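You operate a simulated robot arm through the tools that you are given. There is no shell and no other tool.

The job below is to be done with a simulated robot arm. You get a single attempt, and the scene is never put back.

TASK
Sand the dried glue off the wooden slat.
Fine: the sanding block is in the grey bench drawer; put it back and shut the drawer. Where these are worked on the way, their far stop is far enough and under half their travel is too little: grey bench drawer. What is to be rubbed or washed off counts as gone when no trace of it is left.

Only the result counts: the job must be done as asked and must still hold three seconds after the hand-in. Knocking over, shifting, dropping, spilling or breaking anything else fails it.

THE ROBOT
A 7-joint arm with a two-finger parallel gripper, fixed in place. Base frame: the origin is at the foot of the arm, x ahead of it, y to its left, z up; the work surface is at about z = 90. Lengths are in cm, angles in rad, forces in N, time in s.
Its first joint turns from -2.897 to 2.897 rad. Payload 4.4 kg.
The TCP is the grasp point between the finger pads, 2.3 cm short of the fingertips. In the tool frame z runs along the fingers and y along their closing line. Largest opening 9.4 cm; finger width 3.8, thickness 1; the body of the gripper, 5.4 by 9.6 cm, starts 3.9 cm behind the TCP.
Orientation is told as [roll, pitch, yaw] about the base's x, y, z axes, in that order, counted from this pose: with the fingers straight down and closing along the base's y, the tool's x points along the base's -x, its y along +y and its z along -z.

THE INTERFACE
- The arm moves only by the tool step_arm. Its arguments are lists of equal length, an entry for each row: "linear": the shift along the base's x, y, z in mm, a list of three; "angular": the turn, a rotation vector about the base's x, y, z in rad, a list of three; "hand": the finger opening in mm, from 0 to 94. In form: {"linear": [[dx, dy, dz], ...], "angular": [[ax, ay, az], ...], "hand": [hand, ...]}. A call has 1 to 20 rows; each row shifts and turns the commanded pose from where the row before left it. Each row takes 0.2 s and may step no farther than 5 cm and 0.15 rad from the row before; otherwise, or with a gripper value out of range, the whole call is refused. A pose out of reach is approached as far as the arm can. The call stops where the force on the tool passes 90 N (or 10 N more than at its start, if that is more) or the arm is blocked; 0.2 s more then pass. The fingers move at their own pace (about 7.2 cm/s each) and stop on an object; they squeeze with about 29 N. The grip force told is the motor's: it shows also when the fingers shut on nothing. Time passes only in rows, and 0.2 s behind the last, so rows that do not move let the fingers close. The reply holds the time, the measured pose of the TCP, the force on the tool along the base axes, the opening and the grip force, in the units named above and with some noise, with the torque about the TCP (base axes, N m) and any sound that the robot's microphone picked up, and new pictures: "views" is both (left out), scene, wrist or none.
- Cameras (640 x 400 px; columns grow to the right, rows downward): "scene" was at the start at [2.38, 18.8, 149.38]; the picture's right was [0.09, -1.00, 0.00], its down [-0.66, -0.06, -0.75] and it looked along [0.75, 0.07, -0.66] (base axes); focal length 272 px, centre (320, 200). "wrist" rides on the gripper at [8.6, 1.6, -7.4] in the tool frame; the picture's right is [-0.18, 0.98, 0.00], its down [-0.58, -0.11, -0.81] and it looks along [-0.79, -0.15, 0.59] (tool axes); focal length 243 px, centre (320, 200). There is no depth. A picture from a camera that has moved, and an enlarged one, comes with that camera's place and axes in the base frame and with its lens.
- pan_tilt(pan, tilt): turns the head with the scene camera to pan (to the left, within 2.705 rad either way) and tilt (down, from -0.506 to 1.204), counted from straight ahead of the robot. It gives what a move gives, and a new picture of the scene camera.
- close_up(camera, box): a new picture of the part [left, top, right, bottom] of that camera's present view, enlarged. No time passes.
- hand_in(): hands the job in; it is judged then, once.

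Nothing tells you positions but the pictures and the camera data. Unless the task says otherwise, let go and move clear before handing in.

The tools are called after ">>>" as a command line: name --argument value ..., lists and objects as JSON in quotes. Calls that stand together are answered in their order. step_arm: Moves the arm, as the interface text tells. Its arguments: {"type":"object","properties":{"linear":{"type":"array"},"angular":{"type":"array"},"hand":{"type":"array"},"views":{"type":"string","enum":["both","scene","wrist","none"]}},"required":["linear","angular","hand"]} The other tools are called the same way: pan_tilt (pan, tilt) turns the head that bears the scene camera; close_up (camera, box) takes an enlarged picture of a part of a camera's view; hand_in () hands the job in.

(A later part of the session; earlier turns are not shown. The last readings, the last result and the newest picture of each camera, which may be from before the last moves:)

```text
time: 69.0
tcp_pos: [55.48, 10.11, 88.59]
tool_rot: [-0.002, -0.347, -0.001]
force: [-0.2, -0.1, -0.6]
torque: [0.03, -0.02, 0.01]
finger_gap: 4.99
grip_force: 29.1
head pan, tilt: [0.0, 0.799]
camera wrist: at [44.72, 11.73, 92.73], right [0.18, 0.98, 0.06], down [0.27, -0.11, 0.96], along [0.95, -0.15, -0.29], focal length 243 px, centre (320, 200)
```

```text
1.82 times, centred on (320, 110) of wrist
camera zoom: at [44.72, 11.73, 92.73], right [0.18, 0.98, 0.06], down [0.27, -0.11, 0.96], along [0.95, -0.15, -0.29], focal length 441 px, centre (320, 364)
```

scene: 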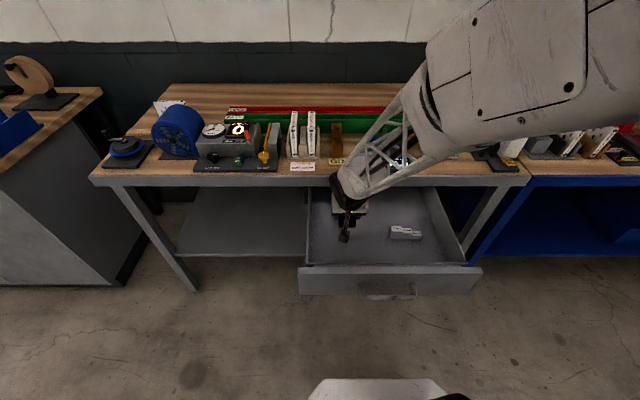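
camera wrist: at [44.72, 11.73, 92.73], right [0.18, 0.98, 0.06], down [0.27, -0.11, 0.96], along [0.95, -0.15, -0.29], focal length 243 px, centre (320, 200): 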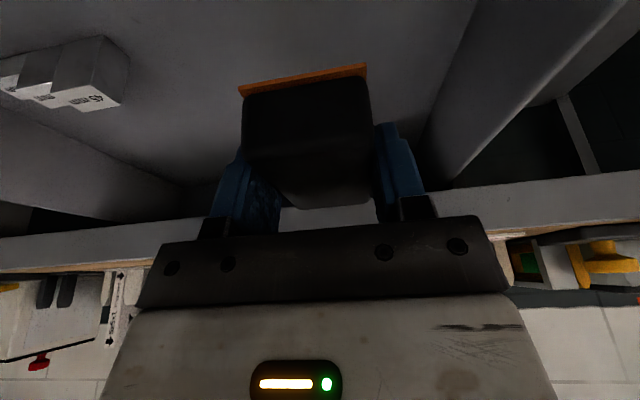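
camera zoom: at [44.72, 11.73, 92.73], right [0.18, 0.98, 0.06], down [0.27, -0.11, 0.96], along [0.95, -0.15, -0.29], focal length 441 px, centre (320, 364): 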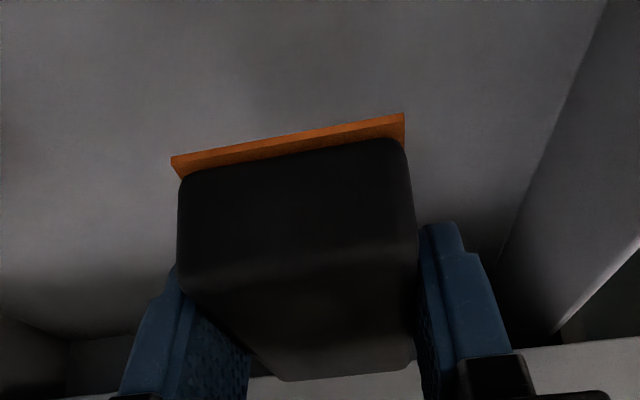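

The block is held firmly and level. I'll rise and carry it left toward the slat, turning the tool to face it.

>>> step_arm --linear '[[0, 0, 40], [0, 0, 45], [0, 0, 45], [0, 0, 45], [0, 0, 45], [0, 0, 45], [0, 0, 45], [0, 0, 45], [0, 0, 30]]' --angular '[[0, 0, 0], [0, 0, 0], [0, 0, 0], [0, 0, 0], [0, 0, 0], [0, 0, 0], [0, 0, 0], [0, 0, 0], [0, 0, 0]]' --hand '[20, 20, 20, 20, 20, 20, 20, 20, 20]' --views "none"

>>> step_arm --linear '[[7, 40, 5], [7, 40, 5], [7, 40, 5], [7, 40, 5], [7, 40, 5], [7, 40, 5], [7, 40, 5], [7, 40, 5], [7, 40, 5], [7, 40, 5], [7, 40, 0], [7, 40, 0]]' --angular '[[0, 0, 0.0625], [0, 0, 0.0625], [0, 0, 0.0625], [0, 0, 0.0625], [0, 0, 0.0625], [0, 0, 0.0625], [0, 0, 0.0625], [0, 0, 0.0625], [0, 0, 0.0625], [0, 0, 0.0625], [0, 0, 0.0625], [0, 0, 0.0625]]' --hand '[20, 20, 20, 20, 20, 20, 20, 20, 20, 20, 20, 20]' --views "both"

```text
time: 71.0
tcp_pos: [55.59, 10.16, 127.04]
tool_rot: [-0.002, -0.347, -0.002]
force: [0.8, 0.6, -0.9]
torque: [-0.01, 0.02, 0.0]
finger_gap: 4.96
grip_force: 28.6
head pan, tilt: [0.0, 0.799]
```

```text
time: 73.6
tcp_pos: [64.19, 57.99, 132.09]
tool_rot: [-0.001, -0.346, 0.749]
force: [0.8, 0.2, -1.0]
torque: [-0.03, 0.02, -0.02]
finger_gap: 4.97
grip_force: 28.9
head pan, tilt: [0.0, 0.799]
camera wrist: at [55.04, 52.07, 136.13], right [-0.54, 0.84, 0.06], down [0.27, 0.11, 0.96], along [0.8, 0.53, -0.29], focal length 243 px, centre (320, 200)
```

scene: 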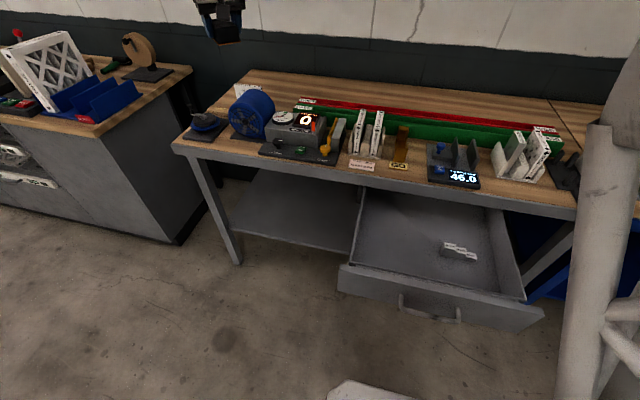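
wrist: 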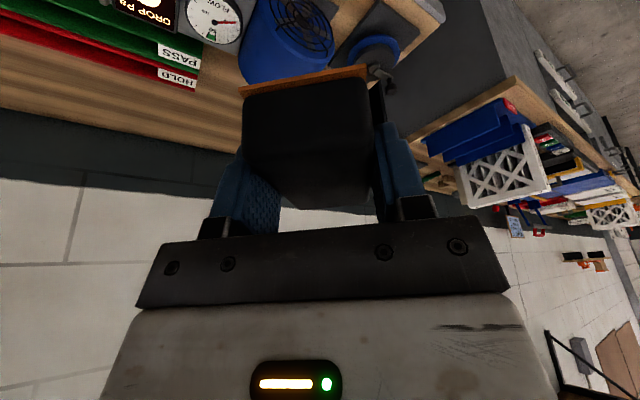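

Holding well. I'll extend out over the slat area at height and re-aim the scene camera at the fan and slat.

>>> step_arm --linear '[[30, 27, -4], [30, 27, -4], [30, 27, -4], [30, 27, -4], [30, 27, -4], [30, 27, -4], [30, 28, -4], [28, 28, -4], [16, 16, -30], [16, 16, -30], [16, 16, -30], [16, 16, -30]]' --angular '[[0, 0, 0], [0, 0, 0], [0, 0, 0], [0, 0, 0], [0, 0, 0], [0, 0, 0], [0, 0, 0], [0, 0, 0], [0, 0, 0], [0, 0, 0], [0, 0, 0], [0, 0, 0]]' --hand '[20, 20, 20, 20, 20, 20, 20, 20, 20, 20, 20, 20]' --views "wrist"

>>> pan_tilt --pan 0.6 --tilt 0.55

>>> close_up --camera "scene" --box '[260, 80, 420, 200]'

```text
time: 76.2
tcp_pos: [94.06, 86.42, 117.0]
tool_rot: [-0.002, -0.352, 0.749]
force: [-0.7, 0.3, 0.4]
torque: [-0.03, 0.04, -0.01]
finger_gap: 4.97
grip_force: 29.0
head pan, tilt: [0.0, 0.799]
camera wrist: at [85.07, 80.24, 121.03], right [-0.54, 0.84, 0.06], down [0.27, 0.1, 0.96], along [0.8, 0.54, -0.28], focal length 243 px, centre (320, 200)
```

wrist: 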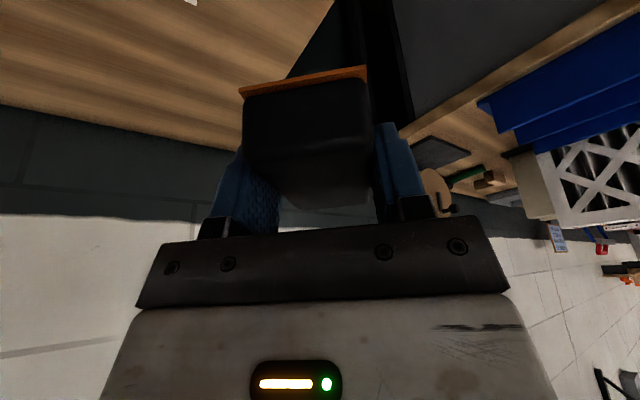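

```text
time: 77.2
tcp_pos: [94.02, 86.32, 116.85]
tool_rot: [-0.002, -0.348, 0.747]
force: [0.0, 0.3, -1.0]
torque: [-0.06, -0.01, -0.04]
finger_gap: 4.94
grip_force: 28.9
head pan, tilt: [0.6, 0.55]
```

scene: 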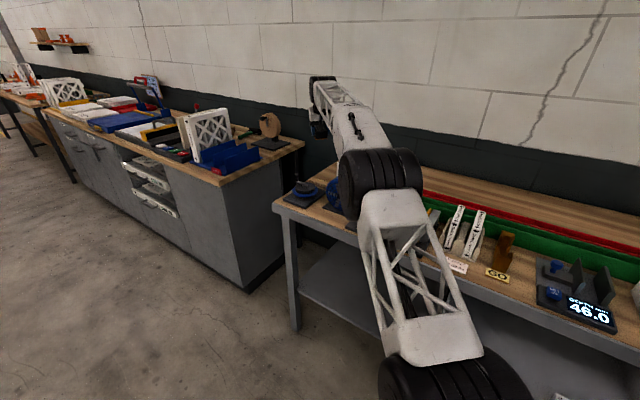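

```text
3.33 times, centred on (340, 140) of scene
camera zoom: at [1.42, 23.13, 150.89], right [0.56, -0.83, 0.0], down [-0.43, -0.29, -0.85], along [0.7, 0.48, -0.52], focal length 905 px, centre (253, 400)
```

zoom: 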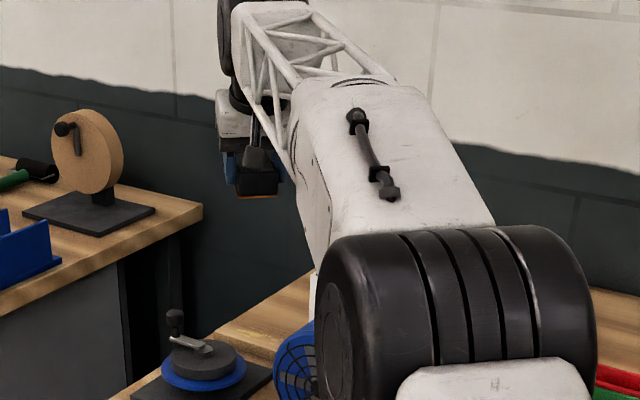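

The block hangs level over the slat and the arm model says the forearm will clear the fan by several cm. I'll lower in stages, checking the view.

>>> step_arm --linear '[[6, 0, -35], [6, 0, -35], [0, 0, -35]]' --angular '[[0, 0, 0], [0, 0, 0], [0, 0, 0]]' --hand '[20, 20, 20]' --views "both"

>>> close_up --camera "scene" --box '[260, 80, 420, 200]'

>>> close_up --camera "wrist" --box '[160, 0, 480, 220]'

```text
time: 78.0
tcp_pos: [95.26, 86.23, 106.53]
tool_rot: [-0.001, -0.349, 0.749]
force: [0.3, 0.1, -1.0]
torque: [0.0, 0.0, 0.0]
finger_gap: 4.95
grip_force: 28.6
head pan, tilt: [0.6, 0.55]
camera wrist: at [86.28, 80.25, 110.49], right [-0.54, 0.84, 0.06], down [0.27, 0.11, 0.96], along [0.8, 0.53, -0.28], focal length 243 px, centre (320, 200)
```

scene: 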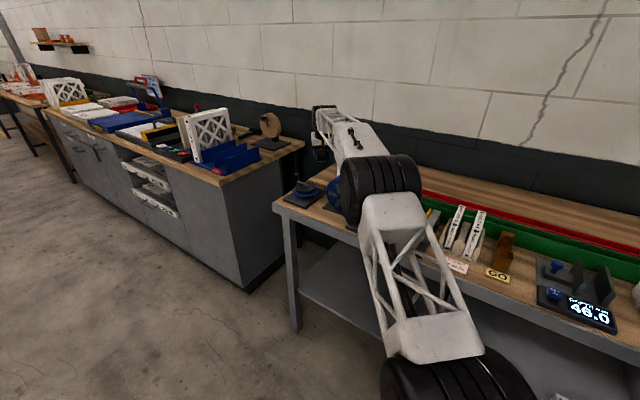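
wrist: 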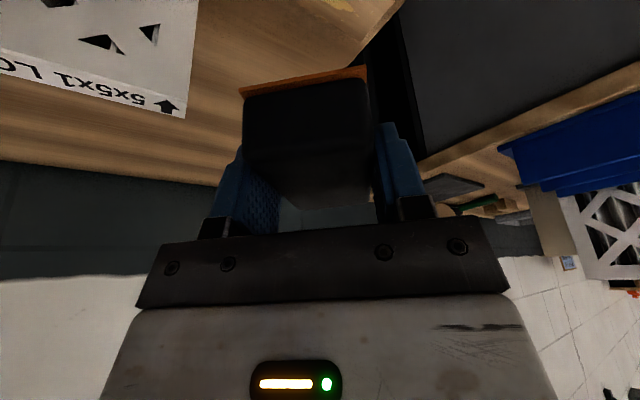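

```text
3.33 times, centred on (340, 140) of scene
camera zoom: at [1.42, 23.13, 150.89], right [0.56, -0.83, 0.0], down [-0.43, -0.3, -0.85], along [0.7, 0.48, -0.52], focal length 905 px, centre (253, 400)
```

zoom: 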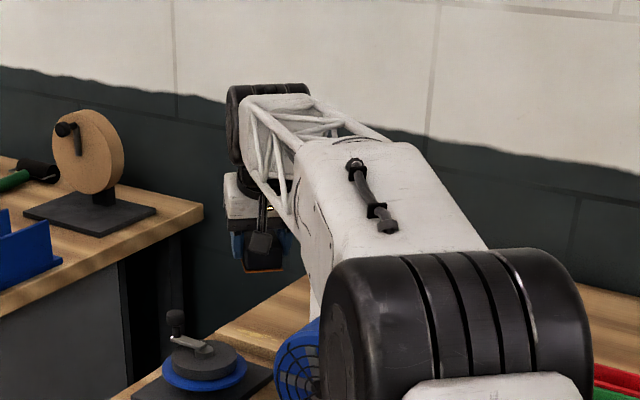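

```text
1.82 times, centred on (320, 110) of wrist
camera zoom: at [86.28, 80.25, 110.49], right [-0.54, 0.84, 0.06], down [0.27, 0.11, 0.96], along [0.8, 0.53, -0.28], focal length 441 px, centre (320, 364)
```

zoom: 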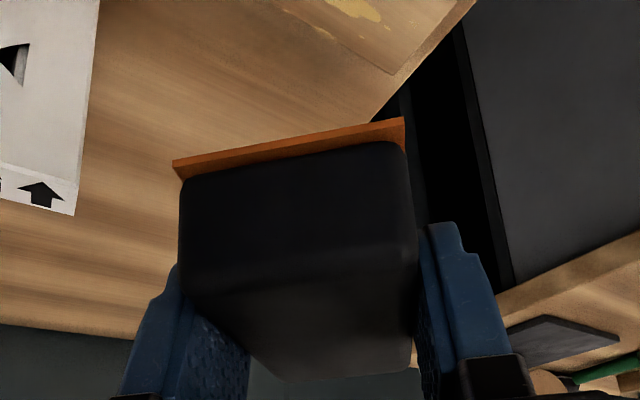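

The slat corner and glue are where computed (corner at about (97, 92.4)). I'll lower further to just above the slat.

>>> step_arm --linear '[[0, 0, -30], [0, 0, -30], [0, 0, -15]]' --angular '[[0, 0, 0], [0, 0, 0], [0, 0, 0]]' --hand '[20, 20, 20]' --views "both"

>>> close_up --camera "scene" --box '[260, 80, 420, 200]'

>>> close_up --camera "wrist" --box '[160, 0, 480, 220]'

```text
time: 78.8
tcp_pos: [95.27, 86.37, 98.8]
tool_rot: [-0.003, -0.349, 0.749]
force: [-1.0, 0.3, -1.3]
torque: [0.02, 0.02, 0.04]
finger_gap: 4.96
grip_force: 29.1
head pan, tilt: [0.6, 0.55]
camera wrist: at [86.24, 80.25, 102.86], right [-0.54, 0.84, 0.06], down [0.27, 0.11, 0.96], along [0.8, 0.53, -0.29], focal length 243 px, centre (320, 200)
```

scene: 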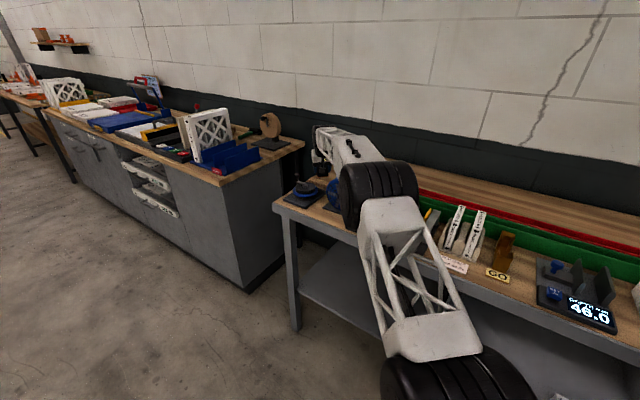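
wrist: 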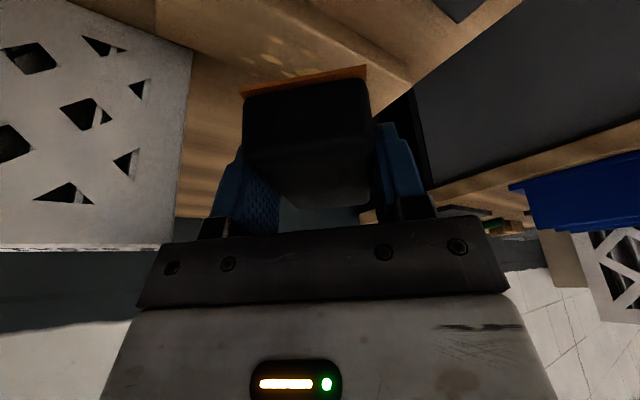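

```text
3.33 times, centred on (340, 140) of scene
camera zoom: at [1.42, 23.14, 150.89], right [0.56, -0.83, 0.0], down [-0.43, -0.3, -0.85], along [0.7, 0.48, -0.52], focal length 905 px, centre (253, 400)
```

zoom: 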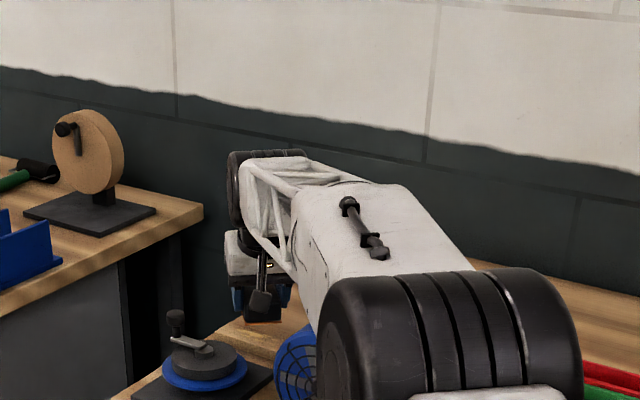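

```text
1.82 times, centred on (320, 110) of wrist
camera zoom: at [86.24, 80.25, 102.86], right [-0.54, 0.84, 0.06], down [0.27, 0.11, 0.96], along [0.8, 0.53, -0.29], focal length 441 px, centre (320, 364)
```

zoom: 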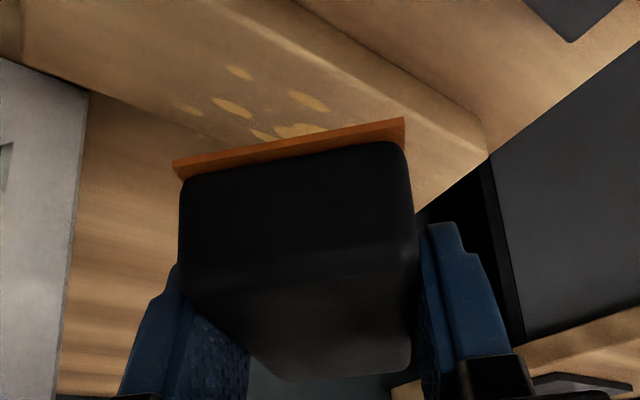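

Everything is clear. The LOT 47 filter stands upright near (99, 80), so I'll keep the TCP at y ≥ 84. Now I'll approach the slat surface in small steps to find contact.

>>> step_arm --linear '[[0, 0, -12], [0, 0, -8], [0, 0, -4]]' --angular '[[0, 0, 0], [0, 0, 0], [0, 0, 0]]' --hand '[20, 20, 20]' --views "none"

>>> step_arm --linear '[[0, 0, -3], [0, 0, 0]]' --angular '[[0, 0, 0], [0, 0, 0]]' --hand '[20, 20]' --views "none"

>>> step_arm --linear '[[0, 0, -2], [0, 0, 0]]' --angular '[[0, 0, 0], [0, 0, 0]]' --hand '[20, 20]' --views "wrist"

```text
time: 79.6
tcp_pos: [95.22, 86.31, 96.49]
tool_rot: [-0.001, -0.348, 0.749]
force: [0.1, -0.6, -0.2]
torque: [-0.01, 0.01, -0.03]
finger_gap: 4.97
grip_force: 29.2
head pan, tilt: [0.6, 0.55]
```

```text
time: 80.2
tcp_pos: [95.21, 86.3, 96.13]
tool_rot: [0.0, -0.348, 0.75]
force: [0.8, -0.3, -1.4]
torque: [0.02, 0.03, 0.01]
finger_gap: 4.99
grip_force: 28.3
head pan, tilt: [0.6, 0.55]
```

```text
time: 80.8
tcp_pos: [95.24, 86.35, 95.97]
tool_rot: [-0.001, -0.346, 0.748]
force: [1.0, 0.0, -1.7]
torque: [0.0, 0.03, -0.03]
finger_gap: 4.96
grip_force: 28.9
head pan, tilt: [0.6, 0.55]
camera wrist: at [86.25, 80.26, 99.99], right [-0.54, 0.84, 0.06], down [0.27, 0.11, 0.96], along [0.8, 0.53, -0.29], focal length 243 px, centre (320, 200)
```

wrist: 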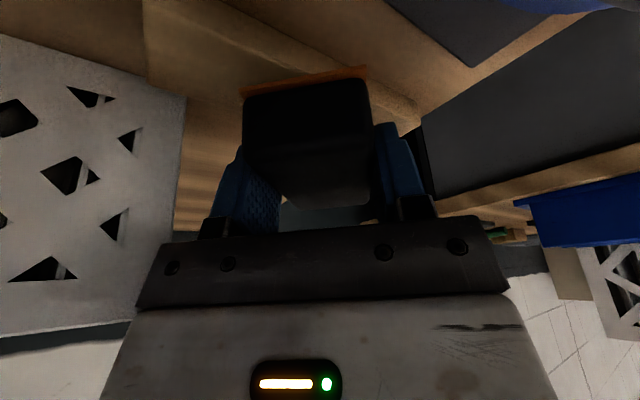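

No contact yet at z=96.0. Continuing in 2 mm steps while watching the force.

>>> step_arm --linear '[[0, 0, -2], [0, 0, 0]]' --angular '[[0, 0, 0], [0, 0, 0]]' --hand '[20, 20]' --views "none"

>>> step_arm --linear '[[0, 0, -2], [0, 0, 0]]' --angular '[[0, 0, 0], [0, 0, 0]]' --hand '[20, 20]' --views "none"

>>> step_arm --linear '[[0, 0, -1], [0, 0, 0]]' --angular '[[0, 0, 0], [0, 0, 0]]' --hand '[20, 20]' --views "none"

>>> step_arm --linear '[[0, 0, -1], [0, 0, 0]]' --angular '[[0, 0, 0], [0, 0, 0]]' --hand '[20, 20]' --views "none"

```text
time: 81.4
tcp_pos: [95.24, 86.3, 95.73]
tool_rot: [-0.002, -0.349, 0.748]
force: [-0.1, -0.8, -1.4]
torque: [-0.02, 0.03, -0.04]
finger_gap: 4.94
grip_force: 29.1
head pan, tilt: [0.6, 0.55]
```

```text
time: 82.0
tcp_pos: [95.25, 86.28, 95.63]
tool_rot: [-0.001, -0.347, 0.75]
force: [-0.7, -0.9, -1.0]
torque: [-0.01, 0.0, -0.02]
finger_gap: 4.95
grip_force: 29.0
head pan, tilt: [0.6, 0.55]
```

```text
time: 82.6
tcp_pos: [95.2, 86.25, 95.54]
tool_rot: [-0.001, -0.348, 0.75]
force: [0.2, 0.7, -1.5]
torque: [-0.01, -0.01, -0.01]
finger_gap: 4.97
grip_force: 29.0
head pan, tilt: [0.6, 0.55]
```

```text
time: 83.2
tcp_pos: [95.17, 86.38, 95.31]
tool_rot: [-0.001, -0.348, 0.749]
force: [-0.6, -0.1, -1.4]
torque: [-0.02, 0.01, 0.01]
finger_gap: 5.0
grip_force: 28.8
head pan, tilt: [0.6, 0.55]
```

Still free at z≈95.3. Continuing down.

>>> step_arm --linear '[[0, 0, -2], [0, 0, 0]]' --angular '[[0, 0, 0], [0, 0, 0]]' --hand '[20, 20]' --views "none"

>>> step_arm --linear '[[0, 0, -1], [0, 0, 0]]' --angular '[[0, 0, 0], [0, 0, 0]]' --hand '[20, 20]' --views "none"

>>> step_arm --linear '[[0, 0, -1], [0, 0, 0]]' --angular '[[0, 0, 0], [0, 0, 0]]' --hand '[20, 20]' --views "none"

>>> step_arm --linear '[[0, 0, -1], [0, 0, 0]]' --angular '[[0, 0, 0], [0, 0, 0]]' --hand '[20, 20]' --views "wrist"

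```text
time: 83.8
tcp_pos: [95.39, 86.3, 95.09]
tool_rot: [-0.002, -0.346, 0.748]
force: [0.7, 0.6, -1.4]
torque: [0.0, 0.0, 0.01]
finger_gap: 4.96
grip_force: 29.2
head pan, tilt: [0.6, 0.55]
```

```text
time: 84.4
tcp_pos: [95.35, 86.26, 95.09]
tool_rot: [-0.001, -0.348, 0.749]
force: [0.6, 0.1, -1.0]
torque: [0.0, 0.01, -0.02]
finger_gap: 4.97
grip_force: 29.2
head pan, tilt: [0.6, 0.55]
```

```text
time: 85.0
tcp_pos: [95.2, 86.27, 94.93]
tool_rot: [-0.003, -0.346, 0.75]
force: [0.5, 0.4, -1.7]
torque: [-0.04, 0.04, -0.01]
finger_gap: 4.95
grip_force: 28.8
head pan, tilt: [0.6, 0.55]
```

```text
time: 85.6
tcp_pos: [95.23, 86.33, 94.93]
tool_rot: [-0.003, -0.35, 0.749]
force: [-0.9, -1.7, 2.7]
torque: [0.09, 0.04, -0.01]
finger_gap: 4.97
grip_force: 28.6
head pan, tilt: [0.6, 0.55]
camera wrist: at [86.25, 80.26, 98.97], right [-0.54, 0.84, 0.06], down [0.27, 0.11, 0.96], along [0.8, 0.53, -0.28], focal length 243 px, centre (320, 200)
```

wrist: 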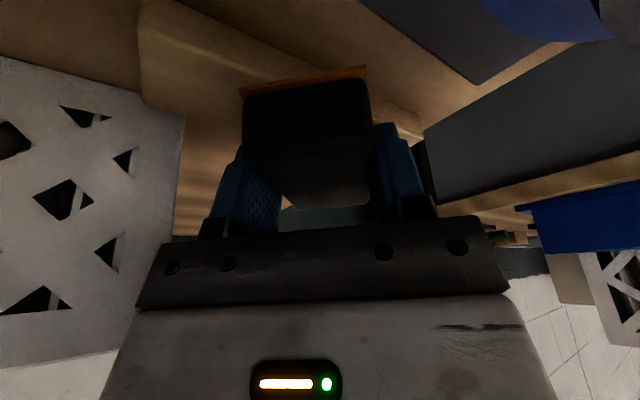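

Contact is made (about 4 N). I'll press slightly more and make a short test stroke, watching the force.

>>> step_arm --linear '[[0, 0, -0.4], [0, 0, 0]]' --angular '[[0, 0, 0], [0, 0, 0]]' --hand '[20, 20]' --views "none"

>>> step_arm --linear '[[0, -5, 0], [0, -5, 0], [0, 5, 0], [0, 5, 0]]' --angular '[[0, 0, 0], [0, 0, 0], [0, 0, 0], [0, 0, 0]]' --hand '[20, 20, 20, 20]' --views "wrist"

>>> close_up --camera "wrist" --box '[100, 0, 500, 150]'

```text
time: 86.2
tcp_pos: [95.15, 86.34, 94.92]
tool_rot: [-0.002, -0.35, 0.748]
force: [0.7, 0.1, 7.5]
torque: [0.16, 0.02, -0.05]
finger_gap: 4.96
grip_force: 29.2
head pan, tilt: [0.6, 0.55]
```

```text
time: 87.2
tcp_pos: [95.36, 86.18, 94.95]
tool_rot: [-0.003, -0.347, 0.747]
force: [3.7, -13.6, 15.8]
torque: [-0.24, -0.11, -0.04]
finger_gap: 4.96
grip_force: 28.8
head pan, tilt: [0.6, 0.55]
camera wrist: at [86.3, 80.1, 98.96], right [-0.54, 0.84, 0.06], down [0.27, 0.1, 0.96], along [0.8, 0.53, -0.28], focal length 243 px, centre (320, 200)
```

wrist: 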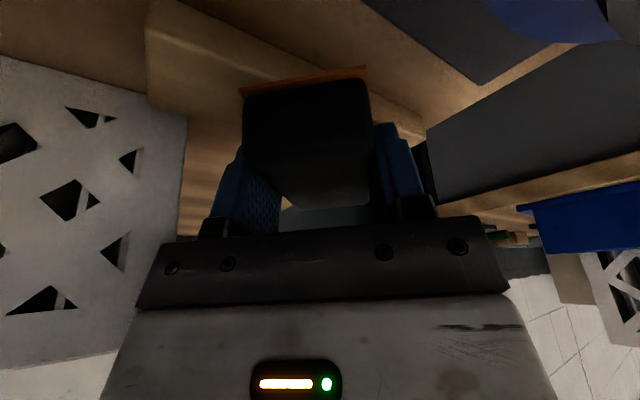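

```text
1.60 times, centred on (300, 75) of wrist
camera zoom: at [86.3, 80.1, 98.96], right [-0.54, 0.84, 0.06], down [0.27, 0.1, 0.96], along [0.8, 0.53, -0.28], focal length 388 px, centre (352, 400)
```

zoom: 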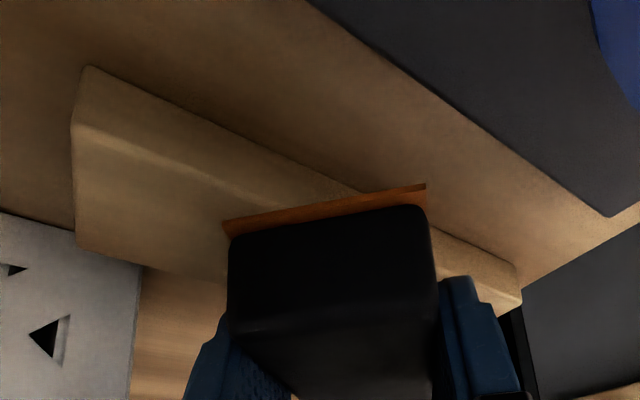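

The slat held still and the block rubs with about 16 N of pressure. I'll make longer strokes along the glue.

>>> step_arm --linear '[[0, -7, 0], [0, -7, 0], [0, -6, 0], [0, 8, 0], [0, 8, 0], [0, 8, 0], [0, 8, 0], [0, 8, 0], [0, 8, 0], [0, 4, 0], [0, -8, 0], [0, -8, 0], [0, -8, 0], [0, -8, 0]]' --angular '[[0, 0, 0], [0, 0, 0], [0, 0, 0], [0, 0, 0], [0, 0, 0], [0, 0, 0], [0, 0, 0], [0, 0, 0], [0, 0, 0], [0, 0, 0], [0, 0, 0], [0, 0, 0], [0, 0, 0], [0, 0, 0]]' --hand '[20, 20, 20, 20, 20, 20, 20, 20, 20, 20, 20, 20, 20, 20]' --views "both"

>>> close_up --camera "wrist" --box '[100, 0, 500, 150]'

```text
time: 90.2
tcp_pos: [95.2, 86.28, 95.11]
tool_rot: [-0.001, -0.349, 0.749]
force: [1.8, 12.5, 16.4]
torque: [0.53, -0.09, -0.04]
finger_gap: 4.96
grip_force: 29.0
head pan, tilt: [0.6, 0.55]
camera wrist: at [86.24, 80.27, 98.95], right [-0.54, 0.84, 0.06], down [0.27, 0.11, 0.96], along [0.8, 0.53, -0.29], focal length 243 px, centre (320, 200)
```

scene: 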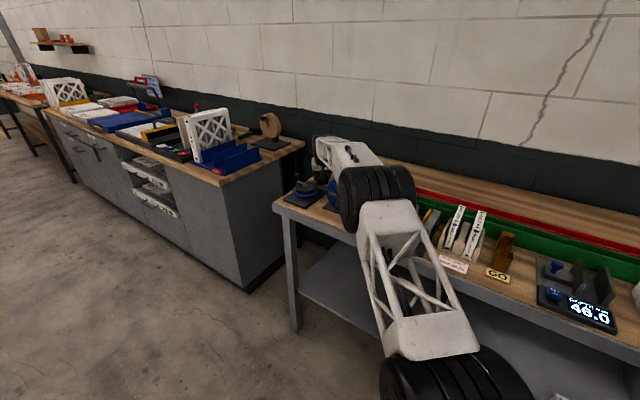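
wrist: 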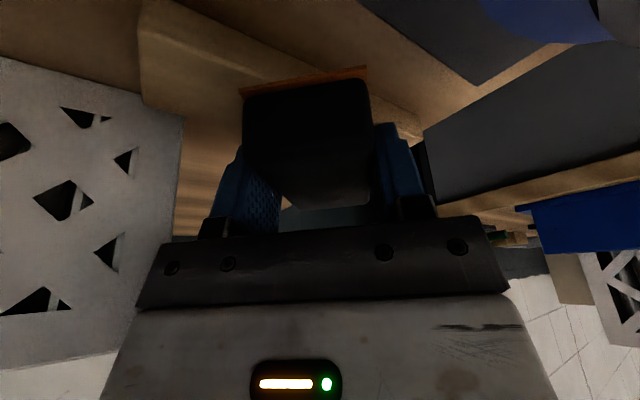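

```text
1.60 times, centred on (300, 75) of wrist
camera zoom: at [86.24, 80.27, 98.95], right [-0.54, 0.84, 0.06], down [0.27, 0.11, 0.96], along [0.8, 0.53, -0.29], focal length 388 px, centre (352, 400)
```

zoom: 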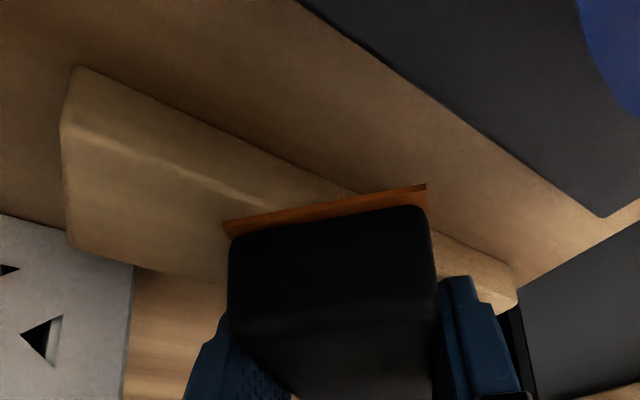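

The slat stays put and the pressure is steady. I'll add strokes at slightly different x offsets to cover the full patch.

>>> step_arm --linear '[[4, -7, 0], [4, -7, 0], [0, -6, 0], [0, 9, 0], [0, 9, 0], [0, 9, 0], [0, 9, 0], [0, 9, 0], [0, 7, 0], [-7, 0, 0], [-7, 0, 0], [0, -9, 0], [0, -9, 0], [0, -9, 0], [0, -9, 0], [0, -9, 0], [0, -7, 0], [6, 10, 0], [0, 10, 0]]' --angular '[[0, 0, 0], [0, 0, 0], [0, 0, 0], [0, 0, 0], [0, 0, 0], [0, 0, 0], [0, 0, 0], [0, 0, 0], [0, 0, 0], [0, 0, 0], [0, 0, 0], [0, 0, 0], [0, 0, 0], [0, 0, 0], [0, 0, 0], [0, 0, 0], [0, 0, 0], [0, 0, 0], [0, 0, 0]]' --hand '[20, 20, 20, 20, 20, 20, 20, 20, 20, 20, 20, 20, 20, 20, 20, 20, 20, 20, 20]' --views "wrist"

>>> close_up --camera "wrist" --box '[100, 0, 500, 150]'

```text
time: 94.2
tcp_pos: [95.43, 86.15, 94.88]
tool_rot: [-0.002, -0.348, 0.748]
force: [7.2, -16.4, 22.1]
torque: [-0.9, 0.17, 0.36]
finger_gap: 4.92
grip_force: 28.9
head pan, tilt: [0.6, 0.55]
camera wrist: at [86.35, 80.08, 98.93], right [-0.54, 0.84, 0.06], down [0.27, 0.11, 0.96], along [0.8, 0.53, -0.28], focal length 243 px, centre (320, 200)
```

wrist: 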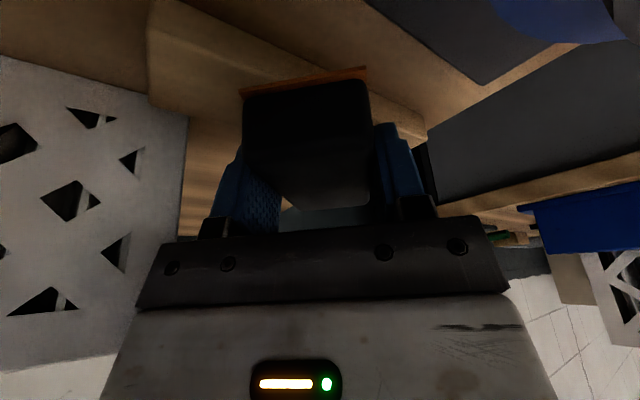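

```text
1.60 times, centred on (300, 75) of wrist
camera zoom: at [86.35, 80.08, 98.93], right [-0.54, 0.84, 0.06], down [0.27, 0.11, 0.96], along [0.8, 0.53, -0.28], focal length 388 px, centre (352, 400)
```

zoom: 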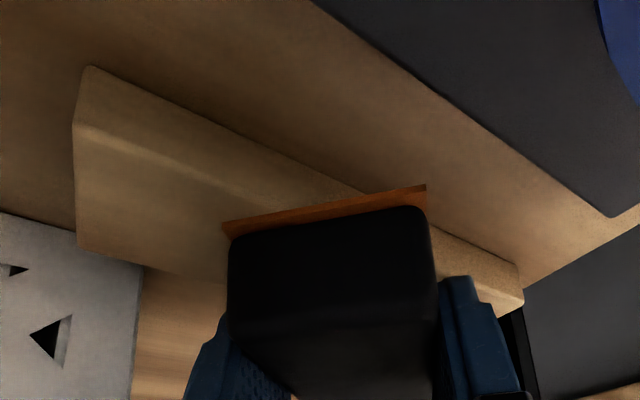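

Time to lift off and inspect the slat. I'll rise vertically first, then back off a little for the view.

>>> step_arm --linear '[[0, 0, 8], [0, 0, 30], [0, 0, 40], [0, 0, 40], [-15, -13, 10], [-15, -13, 0]]' --angular '[[0, 0, 0], [0, 0, 0], [0, 0, 0], [0, 0, 0], [0, 0, 0], [0, 0, 0]]' --hand '[20, 20, 20, 20, 20, 20]' --views "wrist"

>>> close_up --camera "wrist" --box '[200, 0, 440, 130]'

```text
time: 95.6
tcp_pos: [92.31, 83.68, 107.38]
tool_rot: [-0.002, -0.348, 0.749]
force: [0.2, 0.6, -1.1]
torque: [-0.04, 0.01, -0.05]
finger_gap: 4.96
grip_force: 28.8
head pan, tilt: [0.6, 0.55]
camera wrist: at [83.25, 77.56, 111.57], right [-0.54, 0.84, 0.06], down [0.27, 0.11, 0.96], along [0.8, 0.53, -0.29], focal length 243 px, centre (320, 200)
```

wrist: 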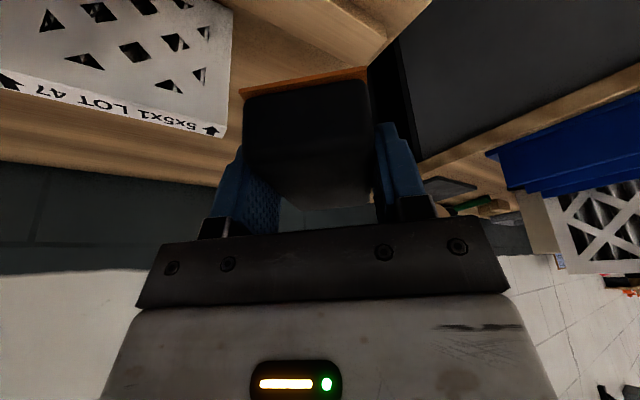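

```text
2.67 times, centred on (320, 65) of wrist
camera zoom: at [83.25, 77.56, 111.57], right [-0.54, 0.84, 0.06], down [0.27, 0.11, 0.96], along [0.8, 0.53, -0.29], focal length 647 px, centre (320, 560)
```

zoom: 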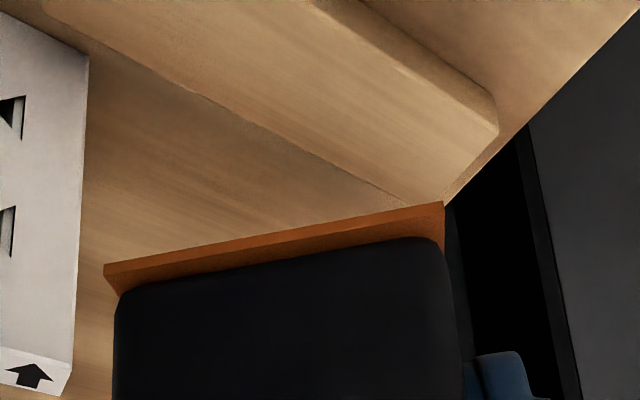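

The visible part of the slat looks clean. I'll back off more and zoom in to examine the whole slat for any trace.

>>> step_arm --linear '[[-20, -18, 20], [-20, -18, 20], [-10, -9, 10]]' --angular '[[0, 0, 0], [0, 0, 0], [0, 0, 0]]' --hand '[20, 20, 20]' --views "wrist"

>>> close_up --camera "wrist" --box '[250, 0, 410, 100]'

>>> close_up --camera "wrist" --box '[290, 0, 370, 50]'

```text
time: 96.4
tcp_pos: [87.31, 79.18, 112.65]
tool_rot: [-0.001, -0.348, 0.749]
force: [-0.7, -0.3, -1.9]
torque: [0.0, 0.01, 0.03]
finger_gap: 4.96
grip_force: 28.9
head pan, tilt: [0.6, 0.55]
camera wrist: at [78.26, 73.13, 116.67], right [-0.54, 0.84, 0.06], down [0.27, 0.11, 0.96], along [0.8, 0.53, -0.29], focal length 243 px, centre (320, 200)
```

wrist: 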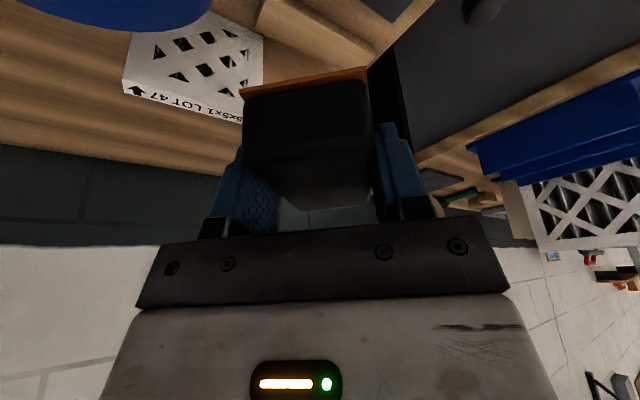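

```text
4.00 times, centred on (330, 50) of wrist
camera zoom: at [78.26, 73.13, 116.67], right [-0.54, 0.84, 0.06], down [0.27, 0.11, 0.96], along [0.8, 0.53, -0.29], focal length 970 px, centre (280, 800)
```

zoom: 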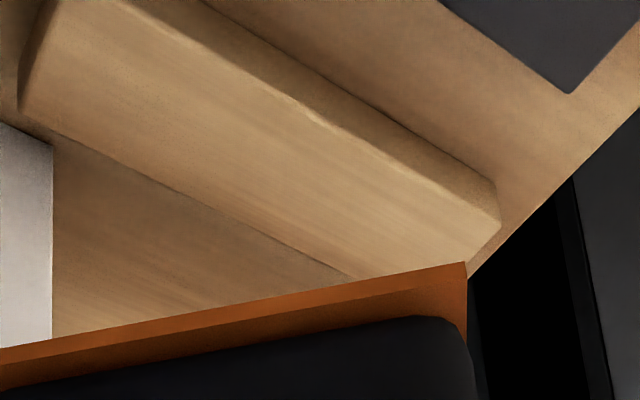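

```text
8.00 times, centred on (330, 25) of wrist
camera zoom: at [78.26, 73.13, 116.67], right [-0.54, 0.84, 0.06], down [0.27, 0.11, 0.96], along [0.8, 0.53, -0.29], focal length 1941 px, centre (240, 1600)
```

zoom: 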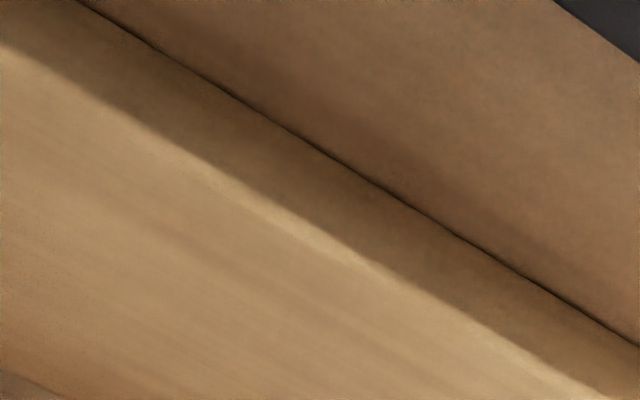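

No glue shows here. For a stricter check I'll repeat the earlier overhead view (tool vertical at z≈131), which showed the glue clearly before.

>>> step_arm --linear '[[0, 0, 40], [0, 0, 45], [0, 0, 45], [0, 0, 45], [0, 0, 12], [0, 0, 0]]' --angular '[[0, 0, 0], [-0.0793, 0.0855, 0], [-0.0793, 0.0855, 0], [-0.0793, 0.0855, 0], [0, 0, 0], [0, 0, 0]]' --hand '[20, 20, 20, 20, 20, 20]' --views "wrist"

>>> close_up --camera "wrist" --box '[270, 0, 390, 80]'

>>> close_up --camera "wrist" --box '[290, 10, 350, 60]'

```text
time: 97.8
tcp_pos: [87.29, 79.35, 131.33]
tool_rot: [-0.001, -0.001, 0.749]
force: [0.1, -0.2, -2.0]
torque: [-0.01, -0.01, -0.01]
finger_gap: 4.97
grip_force: 29.1
head pan, tilt: [0.6, 0.55]
camera wrist: at [79.79, 74.56, 138.84], right [-0.53, 0.85, 0.0], down [0.5, 0.32, 0.81], along [0.68, 0.43, -0.59], focal length 243 px, centre (320, 200)
```

wrist: 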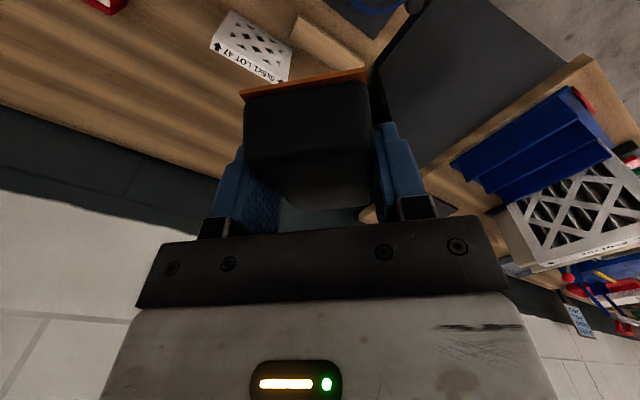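

```text
5.00 times, centred on (330, 40) of wrist
camera zoom: at [79.79, 74.56, 138.84], right [-0.53, 0.85, 0.0], down [0.5, 0.32, 0.81], along [0.68, 0.43, -0.59], focal length 1213 px, centre (270, 1000)
```

zoom: 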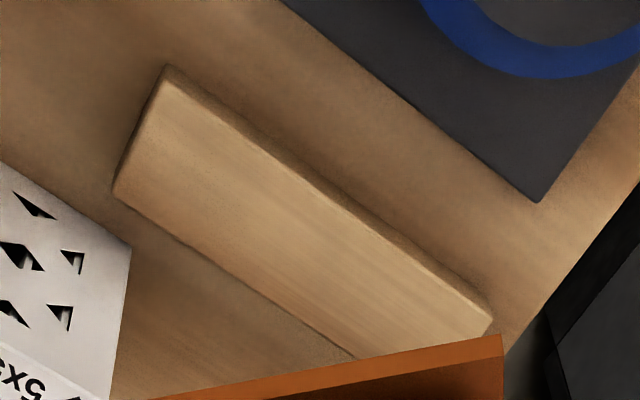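

```text
8.00 times, centred on (320, 35) of wrist
camera zoom: at [79.79, 74.56, 138.84], right [-0.53, 0.85, 0.0], down [0.5, 0.32, 0.81], along [0.68, 0.43, -0.59], focal length 1941 px, centre (320, 1520)
```

zoom: 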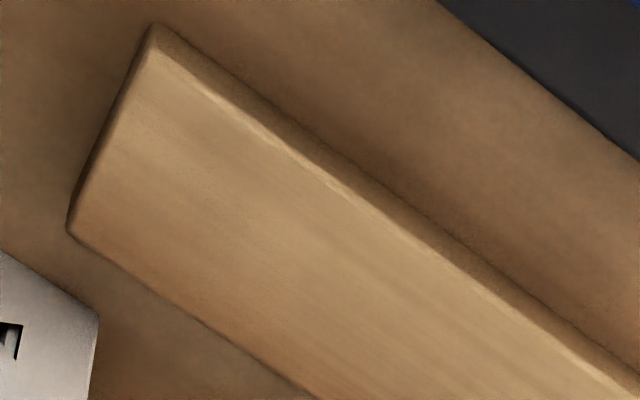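

The slat looks fully clean. I'll shift slightly to uncover the last corner hidden behind the block.

>>> step_arm --linear '[[12, 11, -40], [12, 11, -20]]' --angular '[[0, 0, 0], [0, 0, 0]]' --hand '[20, 20]' --views "none"

>>> close_up --camera "wrist" --box '[270, 0, 390, 80]'

>>> close_up --camera "wrist" --box '[310, 10, 370, 60]'

```text
time: 98.4
tcp_pos: [89.68, 81.45, 125.46]
tool_rot: [-0.002, 0.0, 0.748]
force: [-0.2, 0.2, 0.3]
torque: [0.03, -0.02, 0.01]
finger_gap: 4.93
grip_force: 29.3
head pan, tilt: [0.6, 0.55]
```

```text
5.00 times, centred on (330, 40) of wrist
camera zoom: at [82.13, 76.79, 132.87], right [-0.53, 0.85, 0.0], down [0.5, 0.32, 0.81], along [0.68, 0.43, -0.59], focal length 1213 px, centre (270, 1000)
```

zoom: 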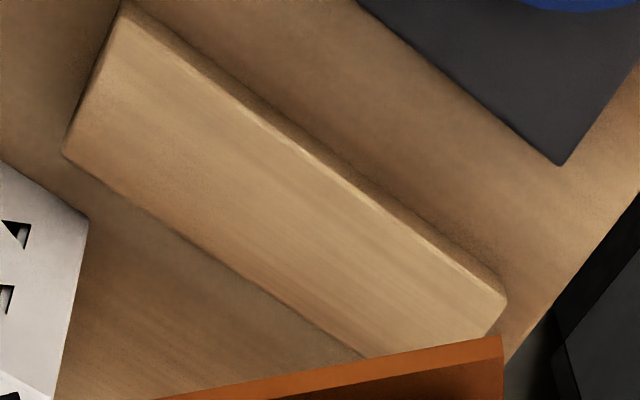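

```text
8.00 times, centred on (340, 35) of wrist
camera zoom: at [82.13, 76.79, 132.87], right [-0.53, 0.85, 0.0], down [0.5, 0.32, 0.81], along [0.68, 0.43, -0.59], focal length 1941 px, centre (160, 1520)
```

zoom: 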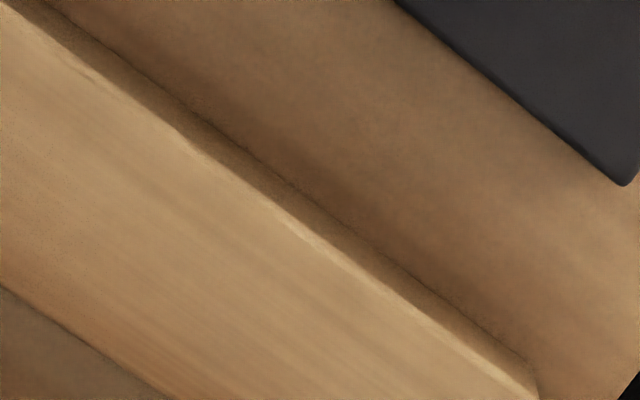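

It looks clean everywhere. For insurance against faint residue I'll do one more short sanding pass along the proven path.

>>> step_arm --linear '[[10, 8, -20], [15, 14, -30], [15, 14, -30], [15, 12, -40], [0, 0, -45], [0, 0, -45], [0, 0, -40], [0, 0, -35], [0, 0, -15]]' --angular '[[0.0793, -0.0855, 0], [0.0793, -0.0855, 0], [0.0793, -0.0855, 0], [0, 0, 0], [0, 0, 0], [0, 0, 0], [0, 0, 0], [0, 0, 0], [0, 0, 0]]' --hand '[20, 20, 20, 20, 20, 20, 20, 20, 20]' --views "wrist"

```text
time: 100.4
tcp_pos: [95.08, 86.15, 95.27]
tool_rot: [-0.002, -0.347, 0.749]
force: [0.1, 0.2, -0.9]
torque: [-0.03, 0.01, 0.01]
finger_gap: 4.99
grip_force: 29.0
head pan, tilt: [0.6, 0.55]
camera wrist: at [86.1, 80.13, 99.27], right [-0.54, 0.84, 0.06], down [0.27, 0.11, 0.96], along [0.8, 0.53, -0.29], focal length 243 px, centre (320, 200)
```

wrist: 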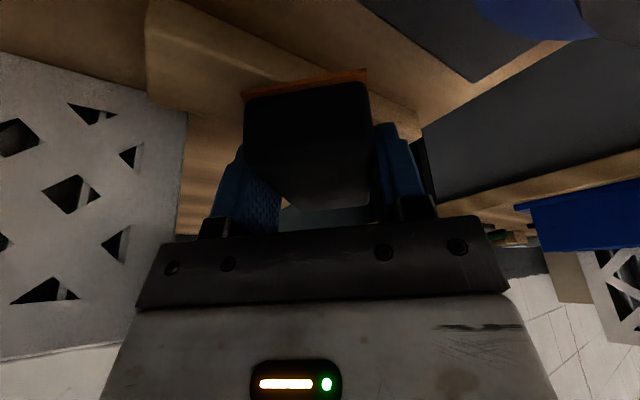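

The block is just above the slat again. I'll lower to contact in small steps.

>>> step_arm --linear '[[1, 1, -3], [0, 0, 0]]' --angular '[[0, 0, 0], [0, 0, 0]]' --hand '[20, 20]' --views "none"

>>> step_arm --linear '[[0, 0, -1], [0, 0, 0]]' --angular '[[0, 0, 0], [0, 0, 0]]' --hand '[20, 20]' --views "none"

```text
time: 101.0
tcp_pos: [95.3, 86.33, 94.96]
tool_rot: [-0.003, -0.349, 0.75]
force: [-0.3, 0.3, -0.6]
torque: [0.03, 0.02, 0.0]
finger_gap: 4.95
grip_force: 29.0
head pan, tilt: [0.6, 0.55]
```

```text
time: 101.6
tcp_pos: [95.26, 86.27, 94.93]
tool_rot: [-0.002, -0.348, 0.748]
force: [0.6, 0.1, -1.1]
torque: [-0.03, -0.01, -0.04]
finger_gap: 4.98
grip_force: 28.7
head pan, tilt: [0.6, 0.55]
```

>>> step_arm --linear '[[0, 0, -0.7], [0, 0, 0]]' --angular '[[0, 0, 0], [0, 0, 0]]' --hand '[20, 20]' --views "none"

>>> step_arm --linear '[[0, 0, -0.6], [0, 0, 0]]' --angular '[[0, 0, 0], [0, 0, 0]]' --hand '[20, 20]' --views "none"

```text
time: 102.2
tcp_pos: [95.22, 86.39, 94.9]
tool_rot: [-0.001, -0.35, 0.749]
force: [-0.7, -0.7, 1.8]
torque: [0.03, 0.03, 0.07]
finger_gap: 4.95
grip_force: 29.6
head pan, tilt: [0.6, 0.55]
```

```text
time: 102.8
tcp_pos: [95.23, 86.28, 94.9]
tool_rot: [-0.003, -0.349, 0.749]
force: [-0.1, 1.1, 6.5]
torque: [0.01, 0.09, 0.02]
finger_gap: 4.95
grip_force: 29.5
head pan, tilt: [0.6, 0.55]
```

Contact at about 7 N. Now the second pass over the patch.

>>> step_arm --linear '[[0, -8, 0], [0, -8, 0], [0, -5, 0], [0, 9, 0], [0, 9, 0], [0, 9, 0], [0, 9, 0], [0, 9, 0], [0, 8, 0], [7, 0, 0], [0, -9, 0], [0, -9, 0], [0, -9, 0], [0, -9, 0], [0, -9, 0], [0, -8, 0], [-6, 0, 0], [0, 7, 0], [0, 7, 0], [0, 7, 0]]' --angular '[[0, 0, 0], [0, 0, 0], [0, 0, 0], [0, 0, 0], [0, 0, 0], [0, 0, 0], [0, 0, 0], [0, 0, 0], [0, 0, 0], [0, 0, 0], [0, 0, 0], [0, 0, 0], [0, 0, 0], [0, 0, 0], [0, 0, 0], [0, 0, 0], [0, 0, 0], [0, 0, 0], [0, 0, 0], [0, 0, 0]]' --hand '[20, 20, 20, 20, 20, 20, 20, 20, 20, 20, 20, 20, 20, 20, 20, 20, 20, 20, 20, 20]' --views "wrist"

>>> close_up --camera "wrist" --box '[100, 0, 500, 150]'

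```text
time: 107.0
tcp_pos: [95.39, 86.28, 94.78]
tool_rot: [-0.001, -0.348, 0.745]
force: [-0.2, -9.5, 8.9]
torque: [-0.18, -0.04, -0.05]
finger_gap: 4.96
grip_force: 29.3
head pan, tilt: [0.6, 0.55]
camera wrist: at [86.37, 80.18, 98.89], right [-0.54, 0.84, 0.06], down [0.27, 0.11, 0.96], along [0.8, 0.53, -0.29], focal length 243 px, centre (320, 200)
```

wrist: 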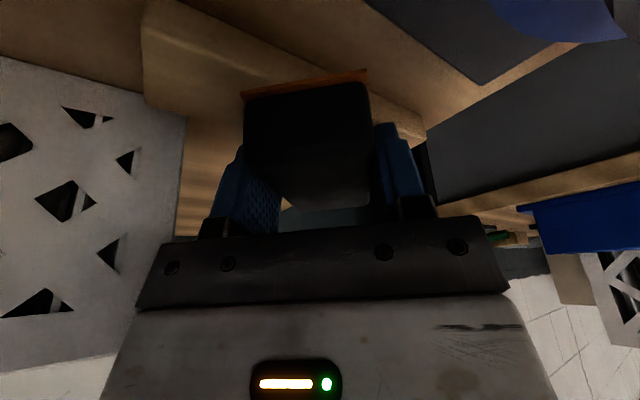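

```text
1.60 times, centred on (300, 75) of wrist
camera zoom: at [86.37, 80.18, 98.89], right [-0.54, 0.84, 0.06], down [0.27, 0.11, 0.96], along [0.8, 0.53, -0.29], focal length 388 px, centre (352, 400)
```

zoom: 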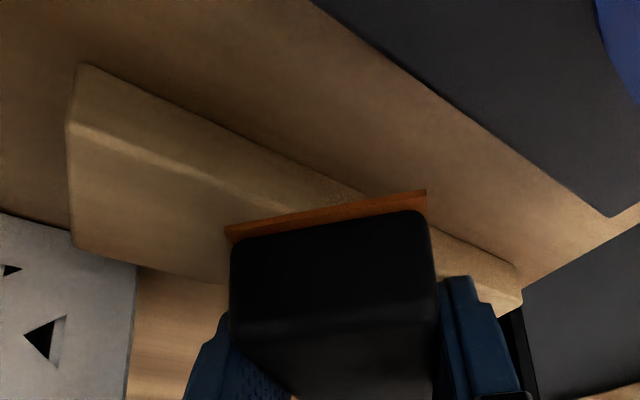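

The second pass is done and the slat hasn't moved. I'll lift off and return along the same path toward the drawer.

>>> step_arm --linear '[[0, 0, 8], [0, 0, 35], [0, 0, 40], [0, 0, 40], [-16, -16, 30], [-16, -16, 30], [-16, -16, 30], [-16, -16, 30], [-28, -28, 4], [-30, -28, 4], [-30, -27, 4], [-30, -27, 4], [-30, -27, 4], [-30, -27, 4], [-30, -27, 4], [-30, -27, 4]]' --angular '[[0, 0, 0], [0, 0, 0], [0, 0, 0], [0, 0, 0], [0, 0, 0], [0, 0, 0], [0, 0, 0], [0, 0, 0], [0, 0, 0], [0, 0, 0], [0, 0, 0], [0, 0, 0], [0, 0, 0], [0, 0, 0], [0, 0, 0], [0, 0, 0]]' --hand '[20, 20, 20, 20, 20, 20, 20, 20, 20, 20, 20, 20, 20, 20, 20, 20]' --views "wrist"

>>> close_up --camera "wrist" --box '[200, 0, 440, 130]'

```text
time: 110.4
tcp_pos: [65.32, 58.05, 122.23]
tool_rot: [-0.002, -0.349, 0.747]
force: [-0.7, 0.6, -2.5]
torque: [0.01, 0.01, 0.0]
finger_gap: 4.97
grip_force: 28.9
head pan, tilt: [0.6, 0.55]
camera wrist: at [56.25, 51.99, 126.25], right [-0.54, 0.84, 0.06], down [0.27, 0.11, 0.96], along [0.8, 0.53, -0.29], focal length 243 px, centre (320, 200)
```

wrist: 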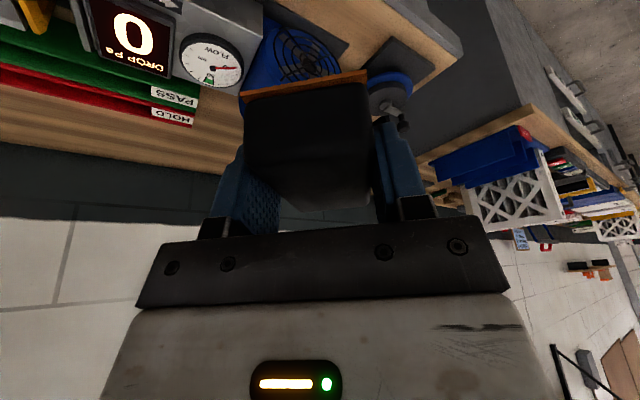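

```text
2.67 times, centred on (320, 65) of wrist
camera zoom: at [56.25, 51.99, 126.25], right [-0.54, 0.84, 0.06], down [0.27, 0.11, 0.96], along [0.8, 0.53, -0.29], focal length 647 px, centre (320, 560)
```

zoom: 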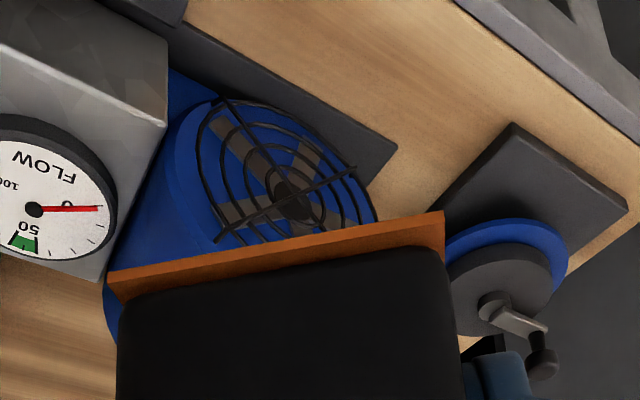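

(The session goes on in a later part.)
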